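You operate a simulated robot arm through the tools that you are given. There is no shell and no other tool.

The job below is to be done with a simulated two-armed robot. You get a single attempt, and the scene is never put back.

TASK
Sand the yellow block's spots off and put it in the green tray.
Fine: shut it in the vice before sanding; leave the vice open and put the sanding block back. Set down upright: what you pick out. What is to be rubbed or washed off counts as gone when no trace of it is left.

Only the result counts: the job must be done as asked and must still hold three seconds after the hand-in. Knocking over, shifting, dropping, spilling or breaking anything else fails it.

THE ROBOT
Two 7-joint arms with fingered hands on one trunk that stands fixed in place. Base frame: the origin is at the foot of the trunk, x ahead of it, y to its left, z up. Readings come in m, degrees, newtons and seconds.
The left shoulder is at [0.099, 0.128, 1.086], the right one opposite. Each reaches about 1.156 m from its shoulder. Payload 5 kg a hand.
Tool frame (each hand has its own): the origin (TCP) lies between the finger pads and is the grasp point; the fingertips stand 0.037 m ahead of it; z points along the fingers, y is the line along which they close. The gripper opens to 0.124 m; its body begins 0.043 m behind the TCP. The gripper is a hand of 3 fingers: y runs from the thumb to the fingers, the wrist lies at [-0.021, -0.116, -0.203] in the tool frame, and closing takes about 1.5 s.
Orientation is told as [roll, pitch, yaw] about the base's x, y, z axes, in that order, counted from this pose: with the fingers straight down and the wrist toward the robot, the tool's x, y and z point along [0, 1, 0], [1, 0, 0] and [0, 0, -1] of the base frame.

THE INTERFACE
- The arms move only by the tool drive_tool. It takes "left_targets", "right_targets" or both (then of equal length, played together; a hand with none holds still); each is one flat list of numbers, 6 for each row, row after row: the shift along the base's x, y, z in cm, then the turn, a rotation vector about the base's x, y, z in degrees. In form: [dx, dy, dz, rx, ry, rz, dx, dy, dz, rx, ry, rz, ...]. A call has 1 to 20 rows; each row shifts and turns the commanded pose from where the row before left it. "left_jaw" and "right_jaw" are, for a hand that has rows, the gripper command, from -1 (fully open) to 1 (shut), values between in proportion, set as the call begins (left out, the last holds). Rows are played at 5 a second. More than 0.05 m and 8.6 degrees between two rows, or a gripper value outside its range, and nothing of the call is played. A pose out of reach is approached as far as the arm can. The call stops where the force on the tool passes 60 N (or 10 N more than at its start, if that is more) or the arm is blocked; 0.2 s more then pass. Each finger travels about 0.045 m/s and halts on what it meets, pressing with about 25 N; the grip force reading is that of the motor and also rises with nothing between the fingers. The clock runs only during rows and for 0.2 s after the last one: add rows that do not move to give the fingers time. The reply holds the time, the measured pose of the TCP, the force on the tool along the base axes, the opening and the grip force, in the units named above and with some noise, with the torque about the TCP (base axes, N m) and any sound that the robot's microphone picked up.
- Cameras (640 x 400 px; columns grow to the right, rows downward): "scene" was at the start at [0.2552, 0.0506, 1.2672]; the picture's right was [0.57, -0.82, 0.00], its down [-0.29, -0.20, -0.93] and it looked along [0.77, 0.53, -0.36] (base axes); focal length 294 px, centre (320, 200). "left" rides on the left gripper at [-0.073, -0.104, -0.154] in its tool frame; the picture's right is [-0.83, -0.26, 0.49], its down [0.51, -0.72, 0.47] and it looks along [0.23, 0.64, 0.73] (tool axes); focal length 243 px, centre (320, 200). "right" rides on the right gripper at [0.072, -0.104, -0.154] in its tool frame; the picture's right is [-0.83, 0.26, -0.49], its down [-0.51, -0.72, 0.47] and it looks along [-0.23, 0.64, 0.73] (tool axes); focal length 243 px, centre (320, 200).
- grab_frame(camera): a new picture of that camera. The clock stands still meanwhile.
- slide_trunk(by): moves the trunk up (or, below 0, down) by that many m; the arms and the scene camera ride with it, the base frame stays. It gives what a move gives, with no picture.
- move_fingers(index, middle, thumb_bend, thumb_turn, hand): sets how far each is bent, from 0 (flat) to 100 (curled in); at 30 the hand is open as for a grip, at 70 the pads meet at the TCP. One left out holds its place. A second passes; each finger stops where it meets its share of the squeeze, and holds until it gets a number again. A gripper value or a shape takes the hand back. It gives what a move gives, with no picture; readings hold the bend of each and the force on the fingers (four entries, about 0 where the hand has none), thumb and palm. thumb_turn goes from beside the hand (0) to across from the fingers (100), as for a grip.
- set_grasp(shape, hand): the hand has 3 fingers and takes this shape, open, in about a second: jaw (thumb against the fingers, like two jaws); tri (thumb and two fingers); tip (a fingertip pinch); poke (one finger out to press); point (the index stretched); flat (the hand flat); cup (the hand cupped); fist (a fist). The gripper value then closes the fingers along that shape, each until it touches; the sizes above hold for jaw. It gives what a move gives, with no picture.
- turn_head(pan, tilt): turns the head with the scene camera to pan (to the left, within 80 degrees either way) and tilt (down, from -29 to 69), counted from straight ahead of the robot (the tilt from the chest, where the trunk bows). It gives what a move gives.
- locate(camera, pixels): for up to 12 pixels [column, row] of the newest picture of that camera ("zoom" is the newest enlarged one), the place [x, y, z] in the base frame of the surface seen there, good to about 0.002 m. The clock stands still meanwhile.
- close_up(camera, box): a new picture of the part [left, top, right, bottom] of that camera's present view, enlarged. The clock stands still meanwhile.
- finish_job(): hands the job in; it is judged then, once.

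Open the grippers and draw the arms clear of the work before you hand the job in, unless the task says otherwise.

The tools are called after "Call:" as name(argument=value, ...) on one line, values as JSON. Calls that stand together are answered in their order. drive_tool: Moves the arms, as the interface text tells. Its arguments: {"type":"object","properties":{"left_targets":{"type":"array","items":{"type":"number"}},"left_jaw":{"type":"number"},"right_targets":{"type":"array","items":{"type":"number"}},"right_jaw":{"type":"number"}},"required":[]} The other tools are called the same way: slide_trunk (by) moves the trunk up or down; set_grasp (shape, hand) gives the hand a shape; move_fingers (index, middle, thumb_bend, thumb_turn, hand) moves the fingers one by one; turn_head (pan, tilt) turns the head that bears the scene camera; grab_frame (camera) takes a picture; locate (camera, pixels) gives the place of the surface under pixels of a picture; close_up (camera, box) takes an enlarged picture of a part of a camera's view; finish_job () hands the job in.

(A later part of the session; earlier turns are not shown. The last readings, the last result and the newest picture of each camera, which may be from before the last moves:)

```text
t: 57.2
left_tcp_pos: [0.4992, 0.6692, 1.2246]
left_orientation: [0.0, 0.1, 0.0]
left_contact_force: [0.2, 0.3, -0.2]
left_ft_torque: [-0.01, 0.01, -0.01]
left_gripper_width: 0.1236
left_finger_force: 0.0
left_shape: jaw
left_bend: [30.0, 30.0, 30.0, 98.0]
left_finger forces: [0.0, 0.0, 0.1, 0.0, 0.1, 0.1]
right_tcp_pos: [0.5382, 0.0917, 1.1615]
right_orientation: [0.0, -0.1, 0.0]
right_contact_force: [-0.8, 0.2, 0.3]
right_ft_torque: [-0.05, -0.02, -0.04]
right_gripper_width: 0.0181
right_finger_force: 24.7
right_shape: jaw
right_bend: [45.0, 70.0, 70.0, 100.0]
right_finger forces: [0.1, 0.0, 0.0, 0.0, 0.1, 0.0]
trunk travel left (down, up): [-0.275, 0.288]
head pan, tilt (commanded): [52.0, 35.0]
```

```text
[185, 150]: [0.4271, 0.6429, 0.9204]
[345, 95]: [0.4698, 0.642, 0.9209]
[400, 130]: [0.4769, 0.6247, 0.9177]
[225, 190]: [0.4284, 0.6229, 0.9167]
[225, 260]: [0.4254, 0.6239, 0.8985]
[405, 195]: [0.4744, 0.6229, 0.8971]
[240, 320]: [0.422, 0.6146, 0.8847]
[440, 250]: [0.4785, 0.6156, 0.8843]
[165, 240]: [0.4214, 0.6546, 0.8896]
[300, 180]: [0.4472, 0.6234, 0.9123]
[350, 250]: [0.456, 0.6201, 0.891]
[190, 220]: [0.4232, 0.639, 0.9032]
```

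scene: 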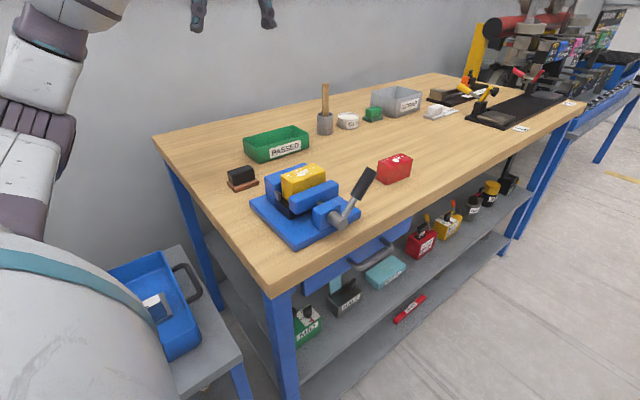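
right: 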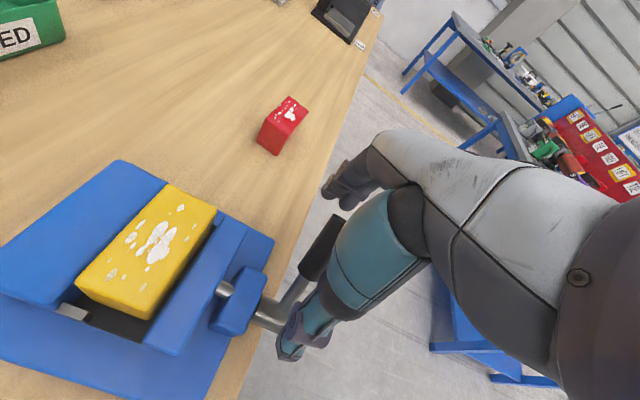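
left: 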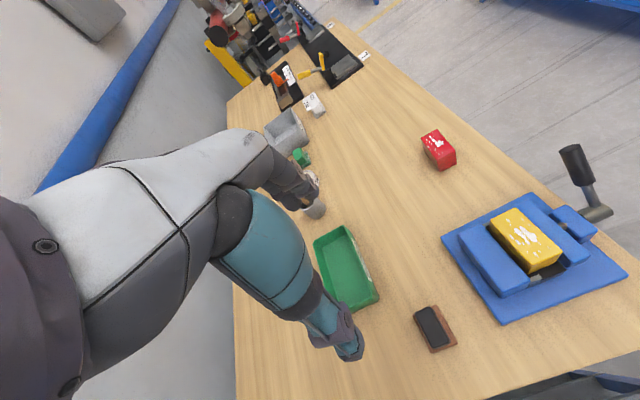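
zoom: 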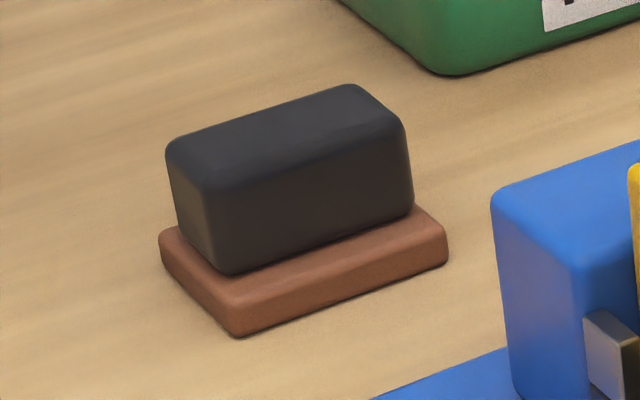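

Sander: base x 0.419–0.479, y 0.616–0.659; black grip x 0.424–0.4765, y 0.6235–0.650, z 0.892–0.921. I'll grip it across its narrow width with the hand yawed +90°. First move the right arm further off and turn the left hand above the sander.

Call:
drive_tool(left_targets=[-0.45, -0.29, -1.4, 0, 0, 8.2, -0.45, -0.29, -1.4, 0, 0, 8.2, -0.45, -0.29, -1.4, 0, 0, 8.2, -0.45, -0.29, -1.4, 0, 0, 8.2, -0.45, -0.29, -1.4, 0, 0, 8.2, -0.45, -0.29, -1.4, 0, 0, 8.2, -0.45, -0.29, -1.4, 0, 0, 8.2, -0.45, -0.29, -1.4, 0, 0, 8.2, -0.45, -0.29, -1.4, 0, 0, 8.2, -0.45, -0.29, -1.4, 0, 0, 8.2, -0.45, -0.29, -1.4, 0, 0, 8, 0, 0, 0, 0, 0, 0], right_targets=[1, -3, 0, 0, 0, 0, 1, -3, 0, 0, 0, 0, 1, -3, 0, 0, 0, 0, 1, -3, 0, 0, 0, 0, 1, -3, 0, 0, 0, 0, 1, -3, 0, 0, 0, 0, 1, -3, 0, 0, 0, 0, 0, 0, 0, 0, 0, 0, 0, 0, 0, 0, 0, 0, 0, 0, 0, 0, 0, 0, 0, 0, 0, 0, 0, 0, 0, 0, 0, 0, 0, 0], right_jaw=-1, left_jaw=-1)

Call:
grab_frame(camera="left")

Call:
grab_frame(camera="scene")

```text
t: 59.8
left_tcp_pos: [0.4406, 0.6582, 1.0429]
left_orientation: [-0.4, 0.1, 89.8]
left_contact_force: [0.6, 1.1, -0.9]
left_ft_torque: [0.03, 0.01, -0.01]
left_gripper_width: 0.1239
left_finger_force: 0.0
left_shape: jaw
left_bend: [30.0, 30.0, 30.0, 98.0]
left_finger forces: [0.0, 0.0, 0.0, 0.0, 0.0, 0.0]
left hand out of reach, approached as far as the arm can: row 10, 11
right_tcp_pos: [0.6089, -0.1202, 1.1619]
right_orientation: [0.1, 0.0, -0.1]
right_contact_force: [0.7, 0.2, -0.5]
right_ft_torque: [0.02, -0.01, 0.0]
right_gripper_width: 0.1237
right_finger_force: 0.1
right_shape: jaw
right_bend: [30.0, 30.0, 30.0, 98.0]
right_finger forces: [0.0, 0.0, 0.0, 0.1, 0.0, 0.0]
trunk travel left (down, up): [-0.275, 0.288]
head pan, tilt (commanded): [52.0, 35.0]
```

```text
taken
```

left: 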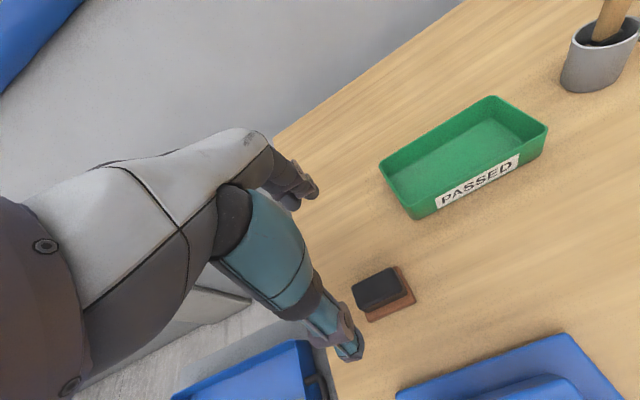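

```text
taken
```

scene: 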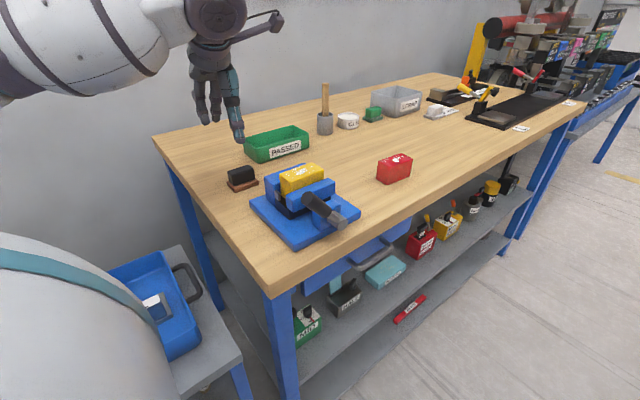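

With yaw +90° the left arm hits its reach limit here (rows 10–11). I'll raise the trunk 0.12 m, which gives the arm a better downward approach, and test again.

Call:
slide_trunk(by=0.12)

```text
t: 61.3
left_tcp_pos: [0.4223, 0.6569, 1.1933]
left_orientation: [-6.6, 0.3, 89.6]
left_contact_force: [0.4, -0.1, 0.0]
left_ft_torque: [0.0, 0.01, -0.01]
left_gripper_width: 0.124
left_finger_force: 0.1
left_shape: jaw
left_bend: [30.0, 30.0, 30.0, 98.0]
left_finger forces: [0.0, 0.0, 0.0, 0.1, 0.1, 0.0]
right_tcp_pos: [0.609, -0.1209, 1.2811]
right_orientation: [0.0, -0.1, -0.1]
right_contact_force: [0.6, 1.4, -0.1]
right_ft_torque: [0.01, 0.0, 0.02]
right_gripper_width: 0.1238
right_finger_force: 0.0
right_shape: jaw
right_bend: [30.0, 30.0, 30.0, 98.0]
right_finger forces: [0.0, 0.1, 0.0, 0.0, 0.1, 0.1]
trunk travel left (down, up): [-0.395, 0.168]
head pan, tilt (commanded): [52.0, 35.0]
```

The pose is still off (roll −6.6°, x off by 2.7 cm). I'll command a descent toward the sander and see whether the reach gets better lower down.

Call:
drive_tool(left_targets=[0, 0, -3, 0, 0, 0, 0, 0, -3, 0, 0, 0, 0, 0, -3, 0, 0, 0, 0, 0, 0, 0, 0, 0])

```text
t: 62.3
left_tcp_pos: [0.4222, 0.6581, 1.1023]
left_orientation: [-6.6, 0.2, 89.6]
left_contact_force: [0.2, -0.3, -0.1]
left_ft_torque: [0.02, -0.02, 0.0]
left_gripper_width: 0.1242
left_finger_force: 0.1
left_shape: jaw
left_bend: [30.0, 30.0, 30.0, 98.0]
left_finger forces: [0.0, 0.0, 0.1, 0.0, 0.0, 0.0]
right_tcp_pos: [0.6084, -0.1223, 1.2811]
right_orientation: [-0.1, -0.1, 0.0]
right_contact_force: [0.5, 0.3, 0.4]
right_ft_torque: [-0.01, -0.04, 0.02]
right_gripper_width: 0.1237
right_finger_force: 0.1
right_shape: jaw
right_bend: [30.0, 30.0, 30.0, 98.0]
right_finger forces: [0.1, 0.0, 0.0, 0.0, 0.0, 0.1]
trunk travel left (down, up): [-0.395, 0.168]
head pan, tilt (commanded): [52.0, 35.0]
```

It moved exactly as commanded now; the commanded pose was re-based. I'll correct the tilt (6.6° about base y) and shift over the sander (+2.7, −2.1 cm).

Call:
drive_tool(left_targets=[0.9, -0.7, -1, 0, 2.2, 0, 0.9, -0.7, -1, 0, 2.2, 0, 0.9, -0.7, -1, 0, 2.2, 0.4, 0, 0, 0, 0, 0, 0])

Call:
grab_frame(camera="left")

Call:
grab_frame(camera="scene")

```text
t: 63.3
left_tcp_pos: [0.4492, 0.6367, 1.0724]
left_orientation: [0.1, 0.4, 90.0]
left_contact_force: [0.1, -0.2, 0.2]
left_ft_torque: [0.01, -0.02, -0.03]
left_gripper_width: 0.1238
left_finger_force: 0.0
left_shape: jaw
left_bend: [30.0, 30.0, 30.0, 98.0]
left_finger forces: [0.0, 0.0, 0.1, 0.1, 0.0, 0.0]
right_tcp_pos: [0.6076, -0.1184, 1.2825]
right_orientation: [0.0, 0.0, 0.0]
right_contact_force: [0.4, -0.5, -0.4]
right_ft_torque: [0.0, -0.03, 0.0]
right_gripper_width: 0.1239
right_finger_force: 0.1
right_shape: jaw
right_bend: [30.0, 30.0, 30.0, 98.0]
right_finger forces: [0.0, 0.0, 0.0, 0.1, 0.0, 0.1]
trunk travel left (down, up): [-0.395, 0.168]
head pan, tilt (commanded): [52.0, 35.0]
```

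```text
taken
```

left: 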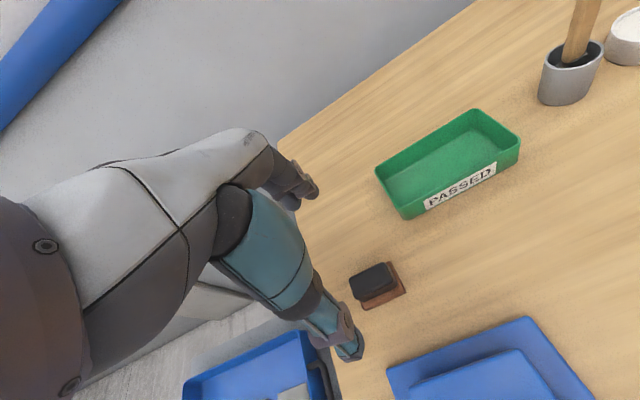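

```text
taken
```

scene: 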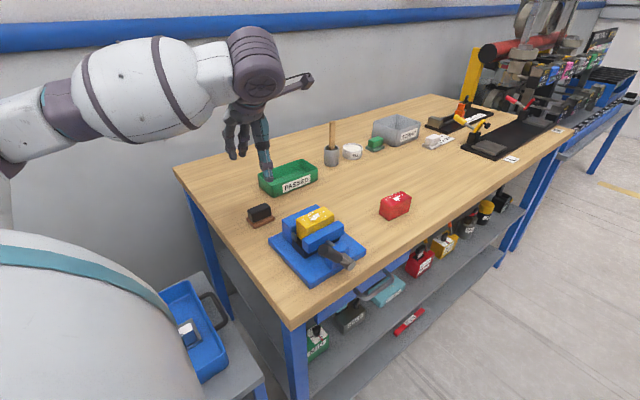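

The left hand is now upright at yaw 90° over the sander. I'll verify the tray's nearest corners for finger clearance and re-measure the sander.

Call:
locate(camera="left", pixels=[[377, 172], [408, 216], [405, 205], [472, 110], [520, 140], [375, 285], [360, 300], [400, 265], [388, 180], [455, 150], [350, 275], [385, 262]])

Call:
close_up(camera="left", box=[330, 240, 430, 320])

```text
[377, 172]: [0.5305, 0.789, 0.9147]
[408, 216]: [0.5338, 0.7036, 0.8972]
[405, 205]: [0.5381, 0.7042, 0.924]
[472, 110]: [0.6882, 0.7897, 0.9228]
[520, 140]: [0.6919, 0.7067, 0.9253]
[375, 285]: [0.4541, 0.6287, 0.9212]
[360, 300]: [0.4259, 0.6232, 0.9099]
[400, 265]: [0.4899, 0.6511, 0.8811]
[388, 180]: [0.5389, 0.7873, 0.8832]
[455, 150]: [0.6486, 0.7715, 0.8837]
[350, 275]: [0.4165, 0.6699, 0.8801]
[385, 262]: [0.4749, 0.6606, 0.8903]
```

```text
5.00 times, centred on (380, 280) of left
```

zoom: 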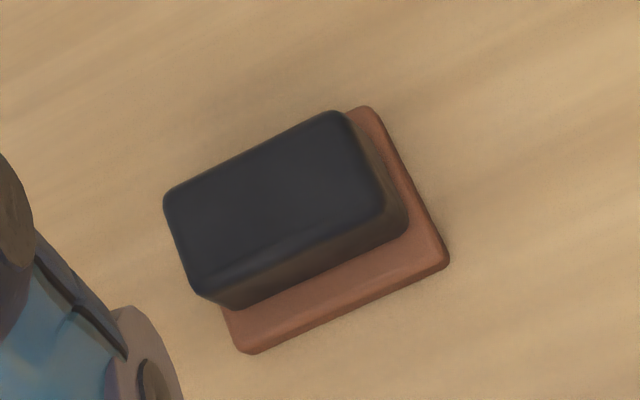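

Call:
locate(camera="zoom", pixels=[[170, 198], [330, 115], [380, 208], [205, 288], [270, 200], [300, 285], [365, 110], [444, 262], [245, 348], [395, 240], [230, 302], [320, 260]])

```text
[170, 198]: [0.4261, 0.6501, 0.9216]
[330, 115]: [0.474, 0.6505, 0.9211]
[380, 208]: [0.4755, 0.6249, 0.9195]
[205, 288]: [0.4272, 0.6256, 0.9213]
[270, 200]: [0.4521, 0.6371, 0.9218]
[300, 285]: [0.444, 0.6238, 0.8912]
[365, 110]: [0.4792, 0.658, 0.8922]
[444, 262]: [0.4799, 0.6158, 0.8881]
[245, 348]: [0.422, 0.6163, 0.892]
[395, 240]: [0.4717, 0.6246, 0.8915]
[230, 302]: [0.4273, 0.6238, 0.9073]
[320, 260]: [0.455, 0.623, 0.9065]
```

Sander centre (0.4505, 0.6378). Descending onto it with TCP to z≈0.934 (fingertips ~0.897, above the brown base).

Call:
drive_tool(left_targets=[0.13, 0.11, -4, 0, 0, 0, 0, 0, -4, 0, 0, 0, 0, 0, -3.5, 0, 0, 0, 0, 0, -1.8, 0, 0, 0, 0, 0, -0.5, 0, 0, 0, 0, 0, 0, 0, 0, 0])

Call:
close_up(camera="scene", box=[220, 160, 320, 250])

Call:
grab_frame(camera="left")

```text
t: 64.7
left_tcp_pos: [0.4507, 0.6379, 0.9354]
left_orientation: [0.0, 0.2, 90.1]
left_contact_force: [0.2, -0.4, 0.0]
left_ft_torque: [0.03, 0.02, -0.04]
left_gripper_width: 0.1235
left_finger_force: 0.0
left_shape: jaw
left_bend: [30.0, 30.0, 30.0, 98.0]
left_finger forces: [0.0, 0.1, 0.1, 0.0, 0.1, 0.0]
right_tcp_pos: [0.6084, -0.12, 1.2825]
right_orientation: [0.0, 0.1, 0.0]
right_contact_force: [0.2, -0.7, -1.0]
right_ft_torque: [0.03, -0.02, 0.01]
right_gripper_width: 0.1235
right_finger_force: 0.0
right_shape: jaw
right_bend: [30.0, 30.0, 30.0, 98.0]
right_finger forces: [0.0, 0.0, 0.0, 0.1, 0.0, 0.1]
trunk travel left (down, up): [-0.395, 0.168]
head pan, tilt (commanded): [52.0, 35.0]
```

```text
4.44 times, centred on (270, 205) of scene
```

zoom: 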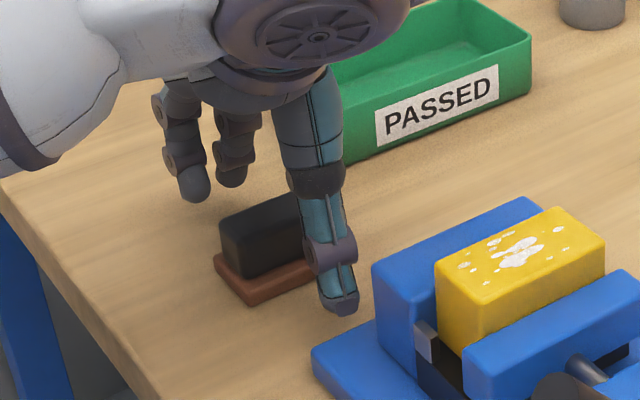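

```text
taken
```

left: 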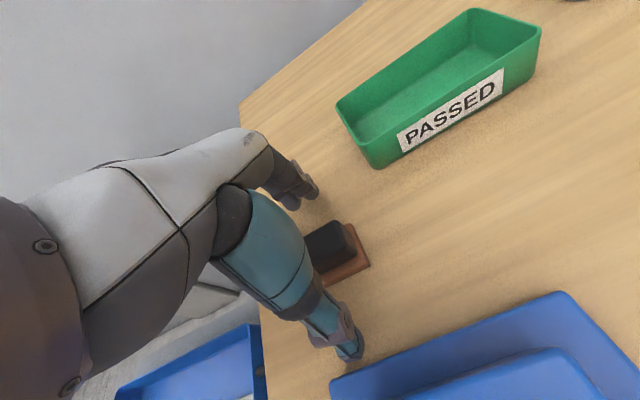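

Thumb and fingers straddle the black grip. Closing.

Call:
drive_tool(left_targets=[0, 0, 0, 0, 0, 0, 0, 0, 0, 0, 0, 0, 0, 0, 0, 0, 0, 0, 0, 0, 0, 0, 0, 0, 0, 0, 0, 0, 0, 0, 0, 0, 0, 0, 0, 0, 0, 0, 0, 0, 0, 0, 0, 0, 0, 0, 0, 0, 0, 0, 0, 0, 0, 0, 0, 0, 0, 0, 0, 0, 0, 0, 0, 0, 0, 0], left_jaw=1)

Call:
close_up(camera="scene", box=[220, 160, 320, 250])

```text
t: 67.1
left_tcp_pos: [0.45, 0.638, 0.9351]
left_orientation: [0.0, 0.3, 90.2]
left_contact_force: [-0.6, 0.1, -0.4]
left_ft_torque: [0.0, 0.01, 0.03]
left_gripper_width: 0.0252
left_finger_force: 24.8
left_shape: jaw
left_bend: [73.0, 59.0, 74.0, 100.0]
left_finger forces: [14.4, 7.8, 0.1, 0.0, 22.2, 0.0]
right_tcp_pos: [0.6087, -0.1203, 1.2813]
right_orientation: [-0.1, 0.1, 0.0]
right_contact_force: [-0.3, -0.1, -0.2]
right_ft_torque: [0.04, 0.01, -0.02]
right_gripper_width: 0.1237
right_finger_force: 0.1
right_shape: jaw
right_bend: [30.0, 30.0, 30.0, 98.0]
right_finger forces: [0.1, 0.0, 0.0, 0.0, 0.1, 0.0]
trunk travel left (down, up): [-0.395, 0.168]
head pan, tilt (commanded): [52.0, 35.0]
```

```text
4.44 times, centred on (270, 205) of scene
```

zoom: 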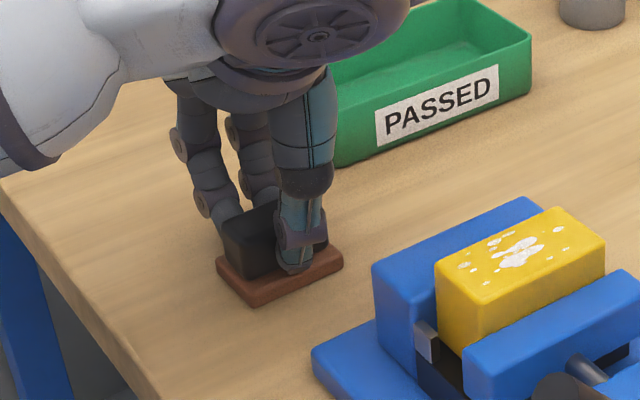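

Gripped at 0.025 m. Lifting a little to check the hold.

Call:
drive_tool(left_targets=[0, 0, 0.7, 0, 0, 0, 0, 0, 1.3, 0, 0, 0, 0, 0, 0, 0, 0, 0])

Call:
close_up(camera="scene", box=[220, 160, 320, 250])

Call:
locate(camera="zoom", pixels=[[240, 265], [330, 245], [255, 280], [240, 235], [225, 240], [270, 285], [340, 235]])

```text
t: 67.9
left_tcp_pos: [0.4496, 0.6386, 0.9548]
left_orientation: [0.0, 0.3, 90.1]
left_contact_force: [0.7, -0.3, -0.6]
left_ft_torque: [0.02, -0.01, 0.0]
left_gripper_width: 0.025
left_finger_force: 24.8
left_shape: jaw
left_bend: [73.0, 59.0, 74.0, 100.0]
left_finger forces: [14.3, 7.7, 0.0, 0.1, 22.1, 0.0]
right_tcp_pos: [0.6087, -0.1205, 1.282]
right_orientation: [0.0, 0.0, 0.1]
right_contact_force: [0.2, 0.1, 0.0]
right_ft_torque: [0.0, -0.02, -0.03]
right_gripper_width: 0.1239
right_finger_force: 0.1
right_shape: jaw
right_bend: [30.0, 30.0, 30.0, 98.0]
right_finger forces: [0.0, 0.0, 0.0, 0.1, 0.0, 0.0]
trunk travel left (down, up): [-0.395, 0.168]
head pan, tilt (commanded): [52.0, 35.0]
```

```text
4.44 times, centred on (270, 205) of scene
```

zoom: 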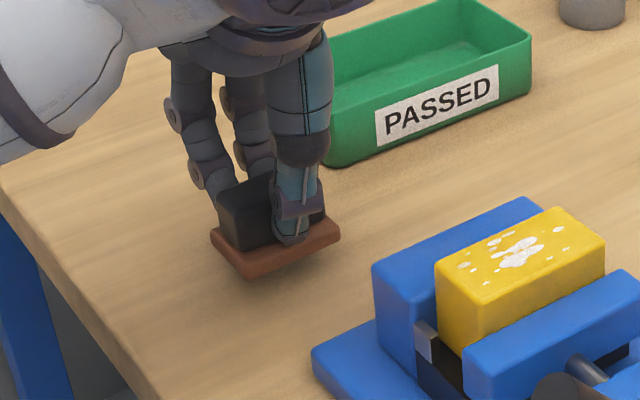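

```text
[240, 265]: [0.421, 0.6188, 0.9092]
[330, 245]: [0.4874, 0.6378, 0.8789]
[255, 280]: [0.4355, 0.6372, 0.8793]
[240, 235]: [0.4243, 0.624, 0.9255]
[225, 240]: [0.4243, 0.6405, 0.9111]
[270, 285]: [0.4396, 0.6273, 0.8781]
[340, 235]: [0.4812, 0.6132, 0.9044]
```

Sander held level (bottom = TCP − 0.0565). I'll lift it and carry it over the block (centre ≈ (0.501, 0.467), top 0.975).

Call:
drive_tool(left_targets=[0, 0, 4, 0, 0, 0, 0, 0, 4, 0, 0, 0, 0.6, -2.1, 2.5, 0, 0, 0, 0.9, -3, 0, 0, 0, 0, 0.9, -3, 0, 0, 0, 0, 0.9, -3, 0, 0, 0, 0, 0.9, -3, 0, 0, 0, 0, 0.9, -3.05, 0, 0, 0, 0, 0, 0, 0, 0, 0, 0])

Call:
grab_frame(camera="scene")

Call:
grab_frame(camera="left")

```text
t: 69.9
left_tcp_pos: [0.4686, 0.5787, 1.0584]
left_orientation: [-0.4, 0.4, 89.7]
left_contact_force: [-0.6, 0.1, -0.6]
left_ft_torque: [0.01, 0.01, 0.01]
left_gripper_width: 0.0248
left_finger_force: 24.9
left_shape: jaw
left_bend: [73.0, 59.0, 74.0, 100.0]
left_finger forces: [14.4, 7.8, 0.0, 0.1, 22.2, 0.0]
left hand out of reach, approached as far as the arm can: row 5, 6, 7, 8
right_tcp_pos: [0.6079, -0.1194, 1.282]
right_orientation: [0.0, 0.0, 0.0]
right_contact_force: [0.6, 0.3, 1.8]
right_ft_torque: [0.0, -0.02, 0.02]
right_gripper_width: 0.124
right_finger_force: 0.0
right_shape: jaw
right_bend: [30.0, 30.0, 30.0, 98.0]
right_finger forces: [0.0, 0.0, 0.0, 0.1, 0.0, 0.1]
trunk travel left (down, up): [-0.395, 0.168]
head pan, tilt (commanded): [52.0, 35.0]
```

```text
taken
```

scene: 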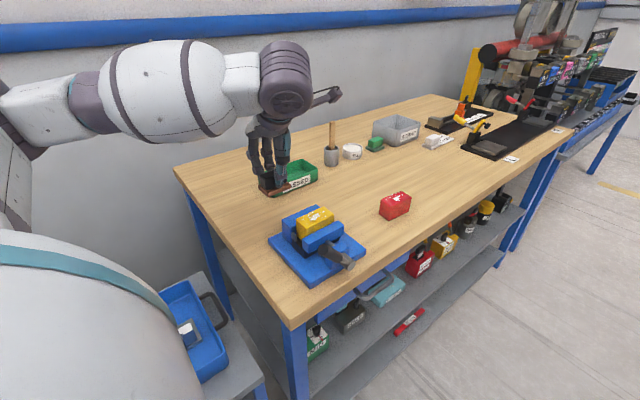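

```text
taken
```

left: 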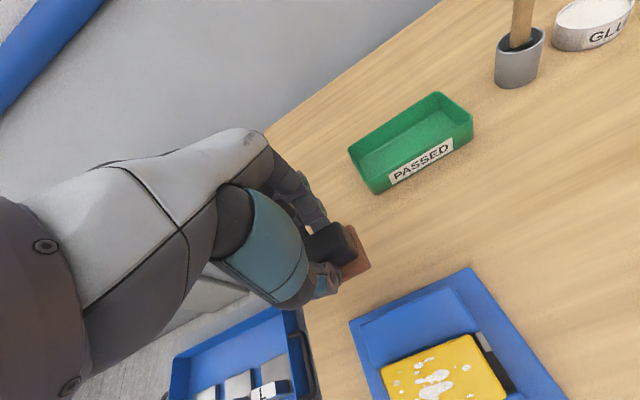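

Yaw 90° is out of reach beyond y≈0.58, so I'll rotate back to yaw 0 while moving to the block; the sander then lies with its 60 mm side along y, which still covers the block's width.

Call:
drive_tool(left_targets=[0, 0, 1.2, 0, 0, -8.2, 0.2, -0.3, 0, 0, 0, -8.2, 0.3, -1.0, 0, 0, 0, -8.2, 0.3, -1.1, 0, 0, 0, -8.2, 0.3, -1.2, 0, 0, 0, -8.2, 0.35, -1.2, 0, 0, 0, -8.2, 0.35, -1.2, 0, 0, 0, -8.2, 0.35, -1.2, 0, 0, 0, -8.2, 0.35, -1.3, 0, 0, 0, -8.2, 0.35, -1.3, 0, 0, 0, -8.2, 0.35, -1.37, 0, 0, 0, -7.7, 0, 0, 0, 0, 0, 0])

Call:
grab_frame(camera="left")

Call:
close_up(camera="scene", box=[250, 150, 390, 280])

```text
t: 72.5
left_tcp_pos: [0.4993, 0.4675, 1.0691]
left_orientation: [0.0, 0.2, 0.3]
left_contact_force: [0.2, -0.7, -0.5]
left_ft_torque: [-0.01, 0.0, 0.01]
left_gripper_width: 0.025
left_finger_force: 24.8
left_shape: jaw
left_bend: [73.0, 59.0, 74.0, 100.0]
left_finger forces: [14.3, 7.7, 0.0, 0.0, 22.0, 0.0]
right_tcp_pos: [0.6091, -0.1195, 1.2813]
right_orientation: [-0.1, 0.0, 0.0]
right_contact_force: [-0.1, 0.2, -0.2]
right_ft_torque: [0.03, 0.05, -0.02]
right_gripper_width: 0.1235
right_finger_force: 0.0
right_shape: jaw
right_bend: [30.0, 30.0, 30.0, 98.0]
right_finger forces: [0.0, 0.1, 0.0, 0.1, 0.0, 0.0]
trunk travel left (down, up): [-0.395, 0.168]
head pan, tilt (commanded): [52.0, 35.0]
```

```text
taken
```

left: 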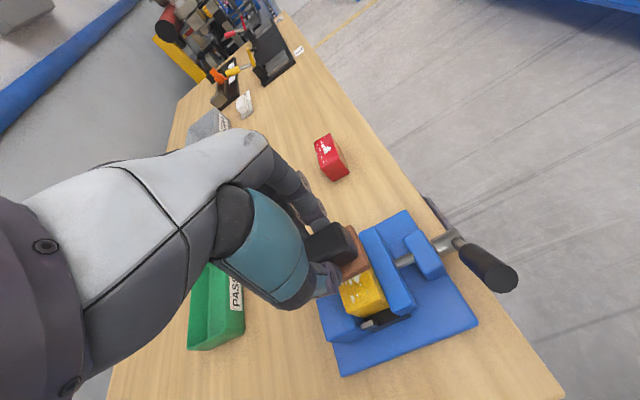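

```text
3.08 times, centred on (320, 215) of scene
```

zoom: 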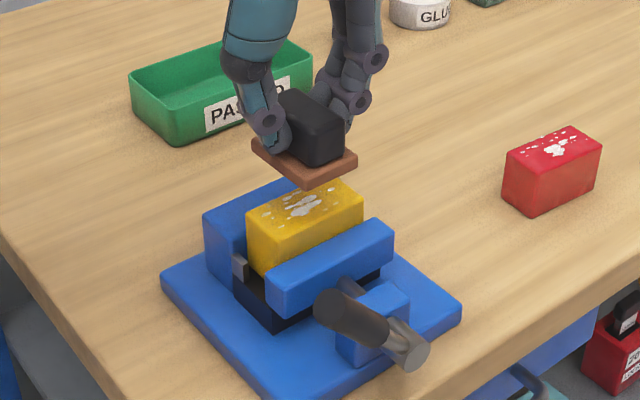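

The sander hovers above the block with its long side along y. I'll locate the sander's base and the block top for precise contact height.

Call:
locate(camera="zoom", pixels=[[255, 145], [303, 180], [352, 158], [303, 187], [330, 175], [280, 168], [270, 215], [330, 200], [355, 195], [260, 215], [310, 225], [300, 210]])

```text
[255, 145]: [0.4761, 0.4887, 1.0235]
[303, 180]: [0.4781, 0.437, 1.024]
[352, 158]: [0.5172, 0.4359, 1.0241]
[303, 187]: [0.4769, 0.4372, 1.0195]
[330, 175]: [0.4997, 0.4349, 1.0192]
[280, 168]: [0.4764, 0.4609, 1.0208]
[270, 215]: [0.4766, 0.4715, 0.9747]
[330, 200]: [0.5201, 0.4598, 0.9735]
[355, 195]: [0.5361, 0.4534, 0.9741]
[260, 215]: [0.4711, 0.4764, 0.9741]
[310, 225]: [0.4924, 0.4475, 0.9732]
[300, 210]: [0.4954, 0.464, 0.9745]
```

Sander base centre is (0.4975, 0.466), bottom ≈1.012; block top 0.974. I'll descend to touch with light pressure.

Call:
drive_tool(left_targets=[0, 0, -2, 0, 0, 0, 0, 0, -1.3, 0, 0, 0, 0, 0, -0.3, 0, 0, 0, 0, 0, -0.2, 0, 0, 0, 0, 0, 0, 0, 0, 0])

```text
t: 73.7
left_tcp_pos: [0.4997, 0.4676, 1.0317]
left_orientation: [0.0, 0.3, 0.3]
left_contact_force: [-0.3, 0.3, -0.8]
left_ft_torque: [0.0, 0.01, -0.05]
left_gripper_width: 0.0247
left_finger_force: 24.8
left_shape: jaw
left_bend: [73.0, 59.0, 74.0, 100.0]
left_finger forces: [14.3, 7.6, 0.1, 0.1, 21.9, 0.1]
right_tcp_pos: [0.6084, -0.1198, 1.2825]
right_orientation: [-0.1, 0.0, 0.0]
right_contact_force: [0.2, 0.5, 0.5]
right_ft_torque: [-0.03, 0.02, 0.0]
right_gripper_width: 0.1235
right_finger_force: 0.0
right_shape: jaw
right_bend: [30.0, 30.0, 30.0, 98.0]
right_finger forces: [0.0, 0.0, 0.0, 0.0, 0.0, 0.0]
trunk travel left (down, up): [-0.395, 0.168]
head pan, tilt (commanded): [52.0, 35.0]
```

Call:
drive_tool(left_targets=[0, 0, -0.1, 0, 0, 0, 0, 0, -0.1, 0, 0, 0, 0, 0, -0.1, 0, 0, 0, 0, 0, 0, 0, 0, 0])

```text
t: 74.7
left_tcp_pos: [0.4998, 0.4675, 1.0297]
left_orientation: [0.1, 0.2, 0.4]
left_contact_force: [0.4, 0.8, 7.1]
left_ft_torque: [0.02, -0.06, -0.02]
left_gripper_width: 0.0251
left_finger_force: 24.6
left_shape: jaw
left_bend: [73.0, 59.0, 74.0, 100.0]
left_finger forces: [15.3, 8.3, 0.1, 0.0, 23.3, 0.0]
right_tcp_pos: [0.6088, -0.1202, 1.281]
right_orientation: [0.0, 0.1, 0.1]
right_contact_force: [-0.2, 0.2, 0.4]
right_ft_torque: [0.01, 0.0, -0.01]
right_gripper_width: 0.1236
right_finger_force: 0.0
right_shape: jaw
right_bend: [30.0, 30.0, 30.0, 98.0]
right_finger forces: [0.1, 0.0, 0.0, 0.1, 0.1, 0.0]
trunk travel left (down, up): [-0.395, 0.168]
head pan, tilt (commanded): [52.0, 35.0]
```

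Contact with 7 N. I'll rub along y ±1 cm at this x and watch the forces.

Call:
drive_tool(left_targets=[0, 0.8, 0, 0, 0, 0, 0, -0.8, 0, 0, 0, 0, 0, -0.8, 0, 0, 0, 0, 0, 0.8, 0, 0, 0, 0, 0, 0.8, 0, 0, 0, 0, 0, -0.8, 0, 0, 0, 0, 0, -0.8, 0, 0, 0, 0, 0, 0.8, 0, 0, 0, 0])

Call:
close_up(camera="scene", box=[270, 170, 370, 260])

Call:
close_up(camera="left", box=[280, 180, 440, 340])

```text
t: 76.5
left_tcp_pos: [0.4992, 0.4674, 1.0289]
left_orientation: [0.0, 0.3, 0.3]
left_contact_force: [0.4, -4.5, 8.7]
left_ft_torque: [-0.09, -0.02, 0.01]
left_gripper_width: 0.0252
left_finger_force: 24.6
left_shape: jaw
left_bend: [73.0, 59.0, 74.0, 100.0]
left_finger forces: [15.6, 8.6, 0.0, 0.0, 24.3, 0.1]
right_tcp_pos: [0.6079, -0.1225, 1.2825]
right_orientation: [0.1, -0.1, 0.0]
right_contact_force: [0.2, 0.0, -0.1]
right_ft_torque: [0.0, 0.03, 0.01]
right_gripper_width: 0.1236
right_finger_force: 0.0
right_shape: jaw
right_bend: [30.0, 30.0, 30.0, 98.0]
right_finger forces: [0.1, 0.1, 0.0, 0.0, 0.0, 0.1]
trunk travel left (down, up): [-0.395, 0.168]
head pan, tilt (commanded): [52.0, 35.0]
```

```text
4.44 times, centred on (320, 215) of scene
```

zoom: 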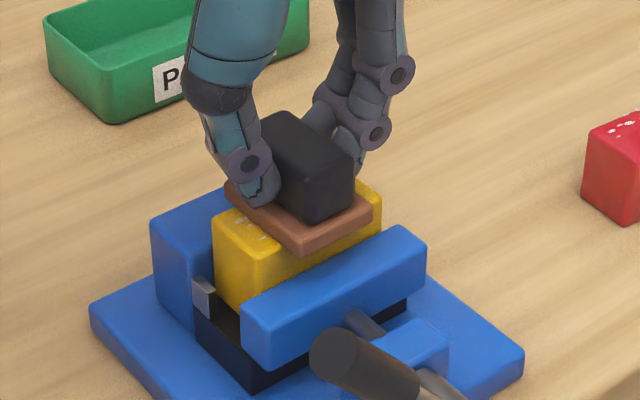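

```text
2.50 times, centred on (360, 260) of left
```

zoom: 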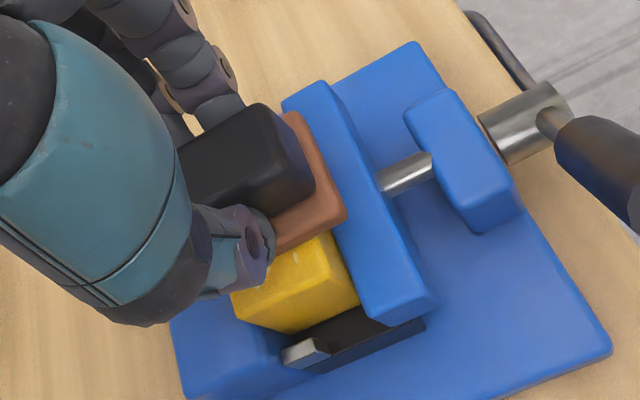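

Friction −4.5 N with 9 N normal; the sander holds well. I'll sweep the strokes over the near end and across the block.

Call:
drive_tool(left_targets=[-0.8, 0.8, -0.05, 0, 0, 0, -0.8, -0.8, 0, 0, 0, 0, 0, -0.8, 0, 0, 0, 0, 0, 0.8, 0, 0, 0, 0, 0, 0.8, 0, 0, 0, 0, 0, -0.8, 0, 0, 0, 0, 0, -0.8, 0, 0, 0, 0, 0, 0.8, 0, 0, 0, 0, 0.8, 0.8, 0, 0, 0, 0, 0, -0.8, 0, 0, 0, 0, 0, -0.8, 0, 0, 0, 0, 0, 0.8, 0, 0, 0, 0, 0.8, 0.8, 0, 0, 0, 0, 0, -0.8, 0, 0, 0, 0, 0, -0.8, 0, 0, 0, 0, 0, 0.8, 0, 0, 0, 0, 0.8, 0.8, 0, 0, 0, 0, 0, -0.8, 0, 0, 0, 0, 0, -0.8, 0, 0, 0, 0, 0, 0.8, 0, 0, 0, 0])

Call:
drive_tool(left_targets=[0.8, 0.8, 0, 0, 0, 0, 0, -0.8, 0, 0, 0, 0, 0, -0.8, 0, 0, 0, 0, 0, 0.8, 0, 0, 0, 0, 0.8, 0.8, 0, 0, 0, 0, 0, -0.8, 0, 0, 0, 0, 0, -0.8, 0, 0, 0, 0, 0, 0.8, 0, 0, 0, 0, 0, 0.8, 0, 0, 0, 0, 0, -0.8, 0, 0, 0, 0, 0, -0.8, 0, 0, 0, 0, 0, 0.8, 0, 0, 0, 0, -0.8, 0.8, 0, 0, 0, 0, 0, -0.8, 0, 0, 0, 0, 0, -0.8, 0, 0, 0, 0, 0, 0.8, 0, 0, 0, 0, -0.8, 0.8, 0, 0, 0, 0, 0, -0.8, 0, 0, 0, 0, 0, -0.8, 0, 0, 0, 0, 0, 0.8, 0, 0, 0, 0])

Call:
close_up(camera="scene", box=[270, 170, 370, 260])

```text
t: 80.7
left_tcp_pos: [0.5055, 0.4654, 1.0289]
left_orientation: [-0.1, 0.2, 0.3]
left_contact_force: [0.8, -4.7, 11.1]
left_ft_torque: [-0.16, -0.05, 0.0]
left_gripper_width: 0.0257
left_finger_force: 24.8
left_shape: jaw
left_bend: [73.0, 59.0, 75.0, 100.0]
left_finger forces: [17.2, 8.8, 0.0, 0.0, 25.3, 0.1]
right_tcp_pos: [0.6076, -0.1213, 1.2835]
right_orientation: [0.1, -0.1, 0.0]
right_contact_force: [0.1, -0.8, 0.1]
right_ft_torque: [0.04, 0.01, 0.0]
right_gripper_width: 0.1233
right_finger_force: 0.0
right_shape: jaw
right_bend: [30.0, 30.0, 30.0, 98.0]
right_finger forces: [0.0, 0.0, 0.0, 0.0, 0.1, 0.0]
trunk travel left (down, up): [-0.395, 0.168]
head pan, tilt (commanded): [52.0, 35.0]
```

```text
t: 84.9
left_tcp_pos: [0.5077, 0.4666, 1.0273]
left_orientation: [-0.1, 0.2, 0.2]
left_contact_force: [0.4, -2.7, 6.9]
left_ft_torque: [-0.11, -0.03, -0.04]
left_gripper_width: 0.0257
left_finger_force: 24.9
left_shape: jaw
left_bend: [73.0, 59.0, 74.0, 100.0]
left_finger forces: [16.6, 8.8, 0.0, 0.1, 25.3, 0.0]
right_tcp_pos: [0.6083, -0.1206, 1.2831]
right_orientation: [0.0, 0.0, 0.0]
right_contact_force: [-1.2, -0.4, -0.1]
right_ft_torque: [0.0, 0.01, 0.0]
right_gripper_width: 0.1235
right_finger_force: 0.0
right_shape: jaw
right_bend: [30.0, 30.0, 30.0, 98.0]
right_finger forces: [0.0, 0.0, 0.0, 0.0, 0.0, 0.0]
trunk travel left (down, up): [-0.395, 0.168]
head pan, tilt (commanded): [52.0, 35.0]
```

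```text
4.44 times, centred on (320, 215) of scene
```

zoom: 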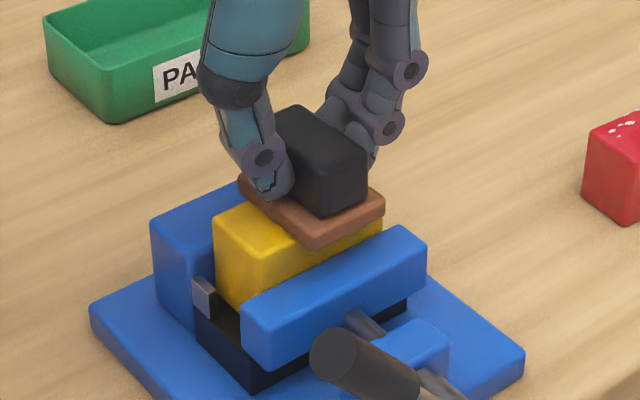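

The near half looks clean. I'll lift the sander and look at the whole top.

Call:
drive_tool(left_targets=[0, 0, 2, 0, 0, 0, 0, 0, 4, 0, 0, 0, 0, 1, 4, 0, 0, 0, 0, 0, 0, 0, 0, 0])

Call:
close_up(camera="scene", box=[285, 185, 365, 245])

Call:
grab_frame(camera="left")

```text
t: 85.9
left_tcp_pos: [0.5078, 0.4774, 1.128]
left_orientation: [-0.1, 0.4, 0.4]
left_contact_force: [0.0, 0.1, -0.5]
left_ft_torque: [0.05, 0.01, -0.01]
left_gripper_width: 0.0254
left_finger_force: 25.3
left_shape: jaw
left_bend: [73.0, 59.0, 74.0, 100.0]
left_finger forces: [15.7, 8.3, 0.0, 0.0, 24.0, 0.1]
right_tcp_pos: [0.6084, -0.1193, 1.2818]
right_orientation: [0.0, 0.1, 0.0]
right_contact_force: [0.7, 0.2, -1.2]
right_ft_torque: [-0.02, 0.01, 0.02]
right_gripper_width: 0.1238
right_finger_force: 0.0
right_shape: jaw
right_bend: [30.0, 30.0, 30.0, 98.0]
right_finger forces: [0.1, 0.0, 0.0, 0.1, 0.0, 0.1]
trunk travel left (down, up): [-0.395, 0.168]
head pan, tilt (commanded): [52.0, 35.0]
```

```text
6.67 times, centred on (325, 215) of scene
```

zoom: 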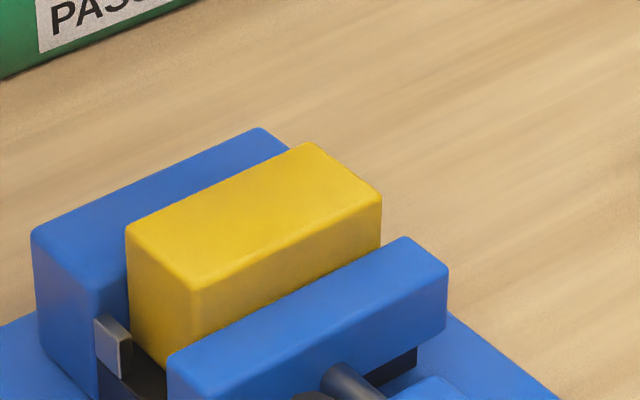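

```text
taken
```

left: 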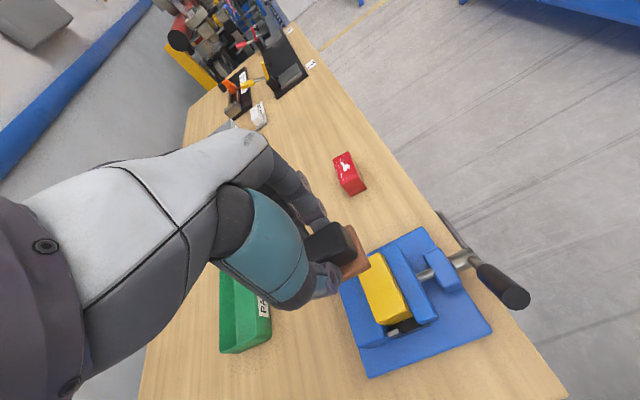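

The top looks clean. I'll look at higher magnification for any faint traces.

Call:
close_up(camera="scene", box=[298, 203, 338, 231])

Call:
close_up(camera="left", box=[345, 240, 425, 340])

```text
14.29 times, centred on (318, 217) of scene
```

zoom: 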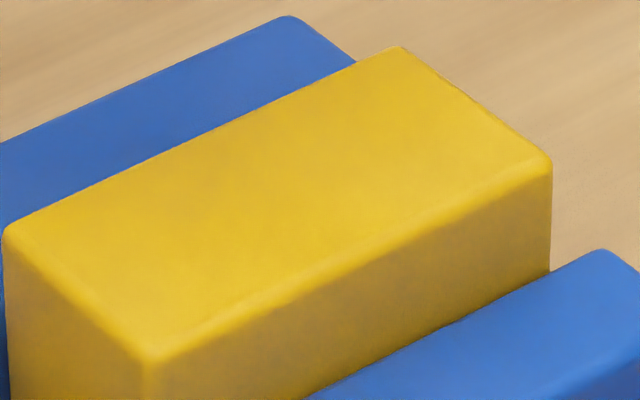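

```text
4.00 times, centred on (385, 290) of left
```

zoom: 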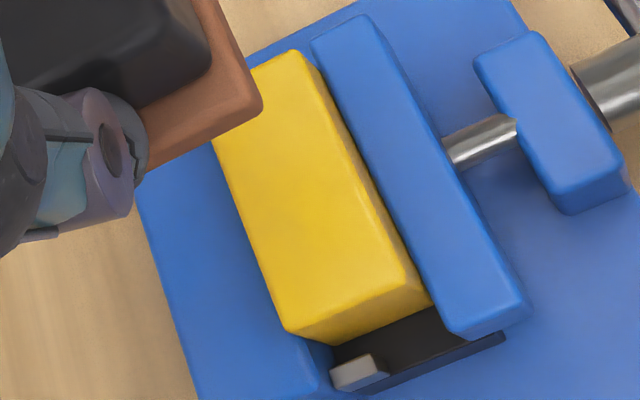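

No trace visible. For certainty I'll do one more full pass, then lift again.

Call:
drive_tool(left_targets=[0, -1, -4, 0, 0, 0, 0, 0, -4, 0, 0, 0, 0, 0, -1.6, 0, 0, 0, 0, 0, -0.4, 0, 0, 0, 0.8, 0.8, 0, 0, 0, 0, 0, -0.8, 0, 0, 0, 0, 0, -0.8, 0, 0, 0, 0, 0, 0.8, 0, 0, 0, 0, 0.8, 0.8, 0, 0, 0, 0, 0, -0.8, 0, 0, 0, 0, 0, -0.8, 0, 0, 0, 0, 0, 0.8, 0, 0, 0, 0, -1.2, 0.8, 0, 0, 0, 0, 0, -0.8, 0, 0, 0, 0, 0, -0.8, 0, 0, 0, 0, 0, 0.8, 0, 0, 0, 0, -1, 0.8, 0, 0, 0, 0, 0, -0.8, 0, 0, 0, 0, 0, -0.8, 0, 0, 0, 0, 0, 0.8, 0, 0, 0, 0])

Call:
drive_tool(left_targets=[-0.8, 0.8, 0, 0, 0, 0, 0, -0.8, 0, 0, 0, 0, 0, -0.8, 0, 0, 0, 0, 0, 0.8, 0, 0, 0, 0, -0.8, 0.8, 0, 0, 0, 0, 0, -0.8, 0, 0, 0, 0, 0, -0.8, 0, 0, 0, 0, 0, 0.8, 0, 0, 0, 0, 1, 0, 0, 0, 0, 0, 1, 0, 0, 0, 0, 0, 0, 0, 2, 0, 0, 0, 0, 0, 4, 0, 0, 0, 0, 1, 4, 0, 0, 0, 0, 0, 0, 0, 0, 0])

Call:
close_up(camera="scene", box=[285, 185, 365, 245])

```text
t: 90.1
left_tcp_pos: [0.5015, 0.4672, 1.0276]
left_orientation: [0.0, 0.4, 0.3]
left_contact_force: [0.5, -1.4, 4.2]
left_ft_torque: [-0.04, -0.05, -0.04]
left_gripper_width: 0.0256
left_finger_force: 25.1
left_shape: jaw
left_bend: [73.0, 59.0, 74.0, 100.0]
left_finger forces: [15.9, 9.0, 0.1, 0.0, 24.6, 0.0]
right_tcp_pos: [0.6087, -0.1206, 1.2812]
right_orientation: [0.0, 0.0, 0.1]
right_contact_force: [0.0, -0.1, 0.5]
right_ft_torque: [-0.02, -0.02, -0.04]
right_gripper_width: 0.1239
right_finger_force: 0.1
right_shape: jaw
right_bend: [30.0, 30.0, 30.0, 98.0]
right_finger forces: [0.1, 0.0, 0.0, 0.0, 0.1, 0.0]
trunk travel left (down, up): [-0.395, 0.168]
head pan, tilt (commanded): [52.0, 35.0]
```

```text
t: 93.1
left_tcp_pos: [0.5053, 0.4792, 1.1288]
left_orientation: [0.0, 0.4, 0.4]
left_contact_force: [0.5, -1.1, -1.3]
left_ft_torque: [0.03, 0.02, 0.01]
left_gripper_width: 0.0256
left_finger_force: 25.2
left_shape: jaw
left_bend: [73.0, 59.0, 74.0, 100.0]
left_finger forces: [15.3, 8.5, 0.1, 0.0, 23.9, 0.0]
right_tcp_pos: [0.6079, -0.1204, 1.2821]
right_orientation: [0.0, -0.1, 0.0]
right_contact_force: [-0.1, 0.2, 1.2]
right_ft_torque: [0.02, 0.01, 0.01]
right_gripper_width: 0.124
right_finger_force: 0.1
right_shape: jaw
right_bend: [30.0, 30.0, 30.0, 98.0]
right_finger forces: [0.0, 0.1, 0.0, 0.0, 0.1, 0.0]
trunk travel left (down, up): [-0.395, 0.168]
head pan, tilt (commanded): [52.0, 35.0]
```

```text
6.67 times, centred on (325, 215) of scene
```

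zoom: 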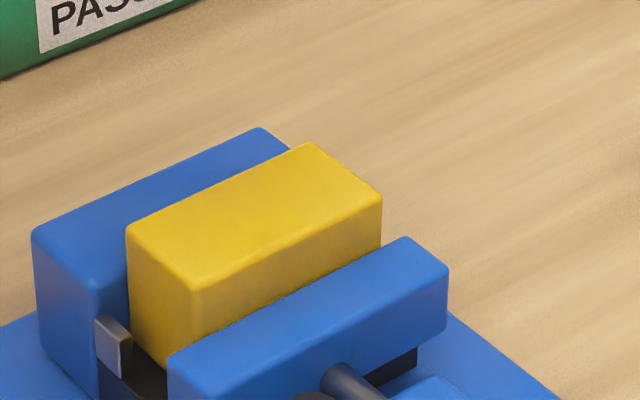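

The block's top is clean after two passes. Now I return the sander: carry it back over its place, rotating to yaw 90° so it goes down as it was.

Call:
drive_tool(left_targets=[-0.5, 2.2, 0, 0, 0, 8, -0.5, 2.2, 0, 0, 0, 8, -0.5, 2.0, -0.3, 0, 0, 8.2, -0.5, 2.0, -0.5, 0, 0, 8.2, -0.5, 1.8, -0.6, 0, 0, 8.2, -0.5, 1.6, -0.6, 0, 0, 8.2, -0.5, 1.4, -0.7, 0, 0, 8.2, -0.5, 1.2, -0.7, 0, 0, 8.2, -0.5, 0.8, -0.7, 0, 0, 8.2, -0.5, 0.4, -0.7, 0, 0, 8.2, -0.48, 0.26, -0.7, 0, 0, 8.0, 0, 0, 0, 0, 0, 0])

Call:
grab_frame(camera="left")

```text
t: 95.7
left_tcp_pos: [0.4536, 0.6376, 1.0716]
left_orientation: [-0.1, 0.3, 90.1]
left_contact_force: [-0.8, 0.3, -0.9]
left_ft_torque: [0.01, 0.07, 0.0]
left_gripper_width: 0.0253
left_finger_force: 24.9
left_shape: jaw
left_bend: [73.0, 59.0, 74.0, 100.0]
left_finger forces: [15.2, 8.2, 0.1, 0.0, 23.2, 0.0]
right_tcp_pos: [0.6097, -0.1183, 1.2805]
right_orientation: [-0.2, 0.1, 0.0]
right_contact_force: [0.8, -0.3, -0.7]
right_ft_torque: [0.0, 0.03, -0.03]
right_gripper_width: 0.1237
right_finger_force: 0.1
right_shape: jaw
right_bend: [30.0, 30.0, 30.0, 98.0]
right_finger forces: [0.0, 0.1, 0.0, 0.0, 0.0, 0.1]
trunk travel left (down, up): [-0.395, 0.168]
head pan, tilt (commanded): [52.0, 35.0]
```

```text
taken
```

left: 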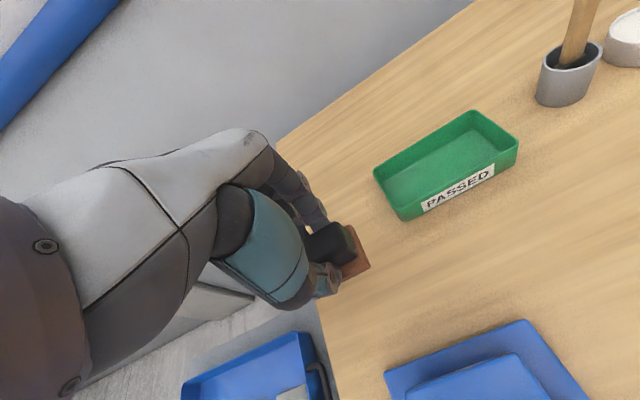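

Back over its spot, yaw 90.1°, x is 3 mm high. Correct that and lower.

Call:
drive_tool(left_targets=[-0.3, 0.03, -4, 0, 0, 0, 0, 0, -4, 0, 0, 0, 0, 0, -3.5, 0, 0, 0, 0, 0, -1.4, 0, 0, 0, 0, 0, -0.3, 0, 0, 0, 0, 0, 0, 0, 0, 0])

Call:
close_up(camera="scene", box=[220, 160, 320, 250])

Call:
locate(camera="zoom", pixels=[[240, 285], [240, 250], [330, 262], [255, 298], [225, 268], [260, 290]])

```text
t: 97.1
left_tcp_pos: [0.4487, 0.6372, 0.9418]
left_orientation: [0.0, 0.4, 90.0]
left_contact_force: [0.3, -0.5, -1.2]
left_ft_torque: [0.01, 0.03, -0.01]
left_gripper_width: 0.0255
left_finger_force: 25.3
left_shape: jaw
left_bend: [73.0, 59.0, 75.0, 100.0]
left_finger forces: [14.9, 8.0, 0.0, 0.0, 22.8, 0.0]
right_tcp_pos: [0.6079, -0.1201, 1.2814]
right_orientation: [-0.1, 0.0, 0.0]
right_contact_force: [0.2, 0.4, 0.0]
right_ft_torque: [0.02, 0.03, -0.02]
right_gripper_width: 0.1234
right_finger_force: 0.1
right_shape: jaw
right_bend: [30.0, 30.0, 30.0, 98.0]
right_finger forces: [0.0, 0.0, 0.0, 0.0, 0.0, 0.1]
trunk travel left (down, up): [-0.395, 0.168]
head pan, tilt (commanded): [52.0, 35.0]
```

```text
4.44 times, centred on (270, 205) of scene
```

zoom: 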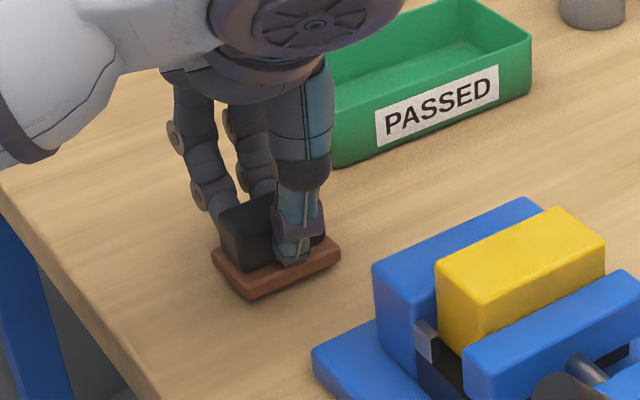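

```text
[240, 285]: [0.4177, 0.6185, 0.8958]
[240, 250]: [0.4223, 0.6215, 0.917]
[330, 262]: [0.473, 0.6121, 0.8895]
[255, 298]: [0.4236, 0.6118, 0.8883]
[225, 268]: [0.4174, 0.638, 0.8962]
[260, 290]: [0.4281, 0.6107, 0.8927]
```

The base is ~4 mm low in y and 2–3 mm low in x relative to its original place. I'll correct that while lowering the last 6 mm.

Call:
drive_tool(left_targets=[0.25, 0.4, 0, 0, 0, 0, 0, 0, -0.3, 0, 0, 0, 0, 0, -0.2, 0, 0, 0, 0, 0, 0, 0, 0, 0])

Call:
close_up(camera="scene", box=[220, 160, 320, 250])

Call:
locate(camera="zoom", pixels=[[240, 290], [240, 255], [330, 266], [255, 302], [225, 270], [260, 295]])

```text
t: 98.1
left_tcp_pos: [0.4511, 0.6406, 0.9366]
left_orientation: [0.1, 0.3, 90.0]
left_contact_force: [-0.5, 0.0, -0.5]
left_ft_torque: [0.02, -0.02, 0.05]
left_gripper_width: 0.0254
left_finger_force: 24.9
left_shape: jaw
left_bend: [73.0, 59.0, 75.0, 100.0]
left_finger forces: [14.7, 7.9, 0.0, 0.0, 22.7, 0.0]
right_tcp_pos: [0.6087, -0.1203, 1.281]
right_orientation: [0.0, -0.1, 0.0]
right_contact_force: [0.4, -0.3, 0.3]
right_ft_torque: [0.01, -0.04, -0.01]
right_gripper_width: 0.1236
right_finger_force: 0.1
right_shape: jaw
right_bend: [30.0, 30.0, 30.0, 98.0]
right_finger forces: [0.0, 0.1, 0.0, 0.0, 0.0, 0.0]
trunk travel left (down, up): [-0.395, 0.168]
head pan, tilt (commanded): [52.0, 35.0]
```

```text
4.44 times, centred on (270, 205) of scene
```

zoom: 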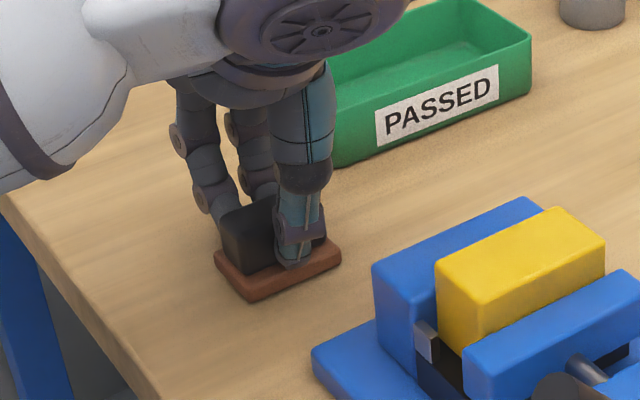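

```text
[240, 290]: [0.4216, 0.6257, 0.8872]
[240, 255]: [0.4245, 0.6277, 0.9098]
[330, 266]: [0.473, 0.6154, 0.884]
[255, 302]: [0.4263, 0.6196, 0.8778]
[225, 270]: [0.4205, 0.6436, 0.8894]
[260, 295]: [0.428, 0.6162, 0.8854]
```

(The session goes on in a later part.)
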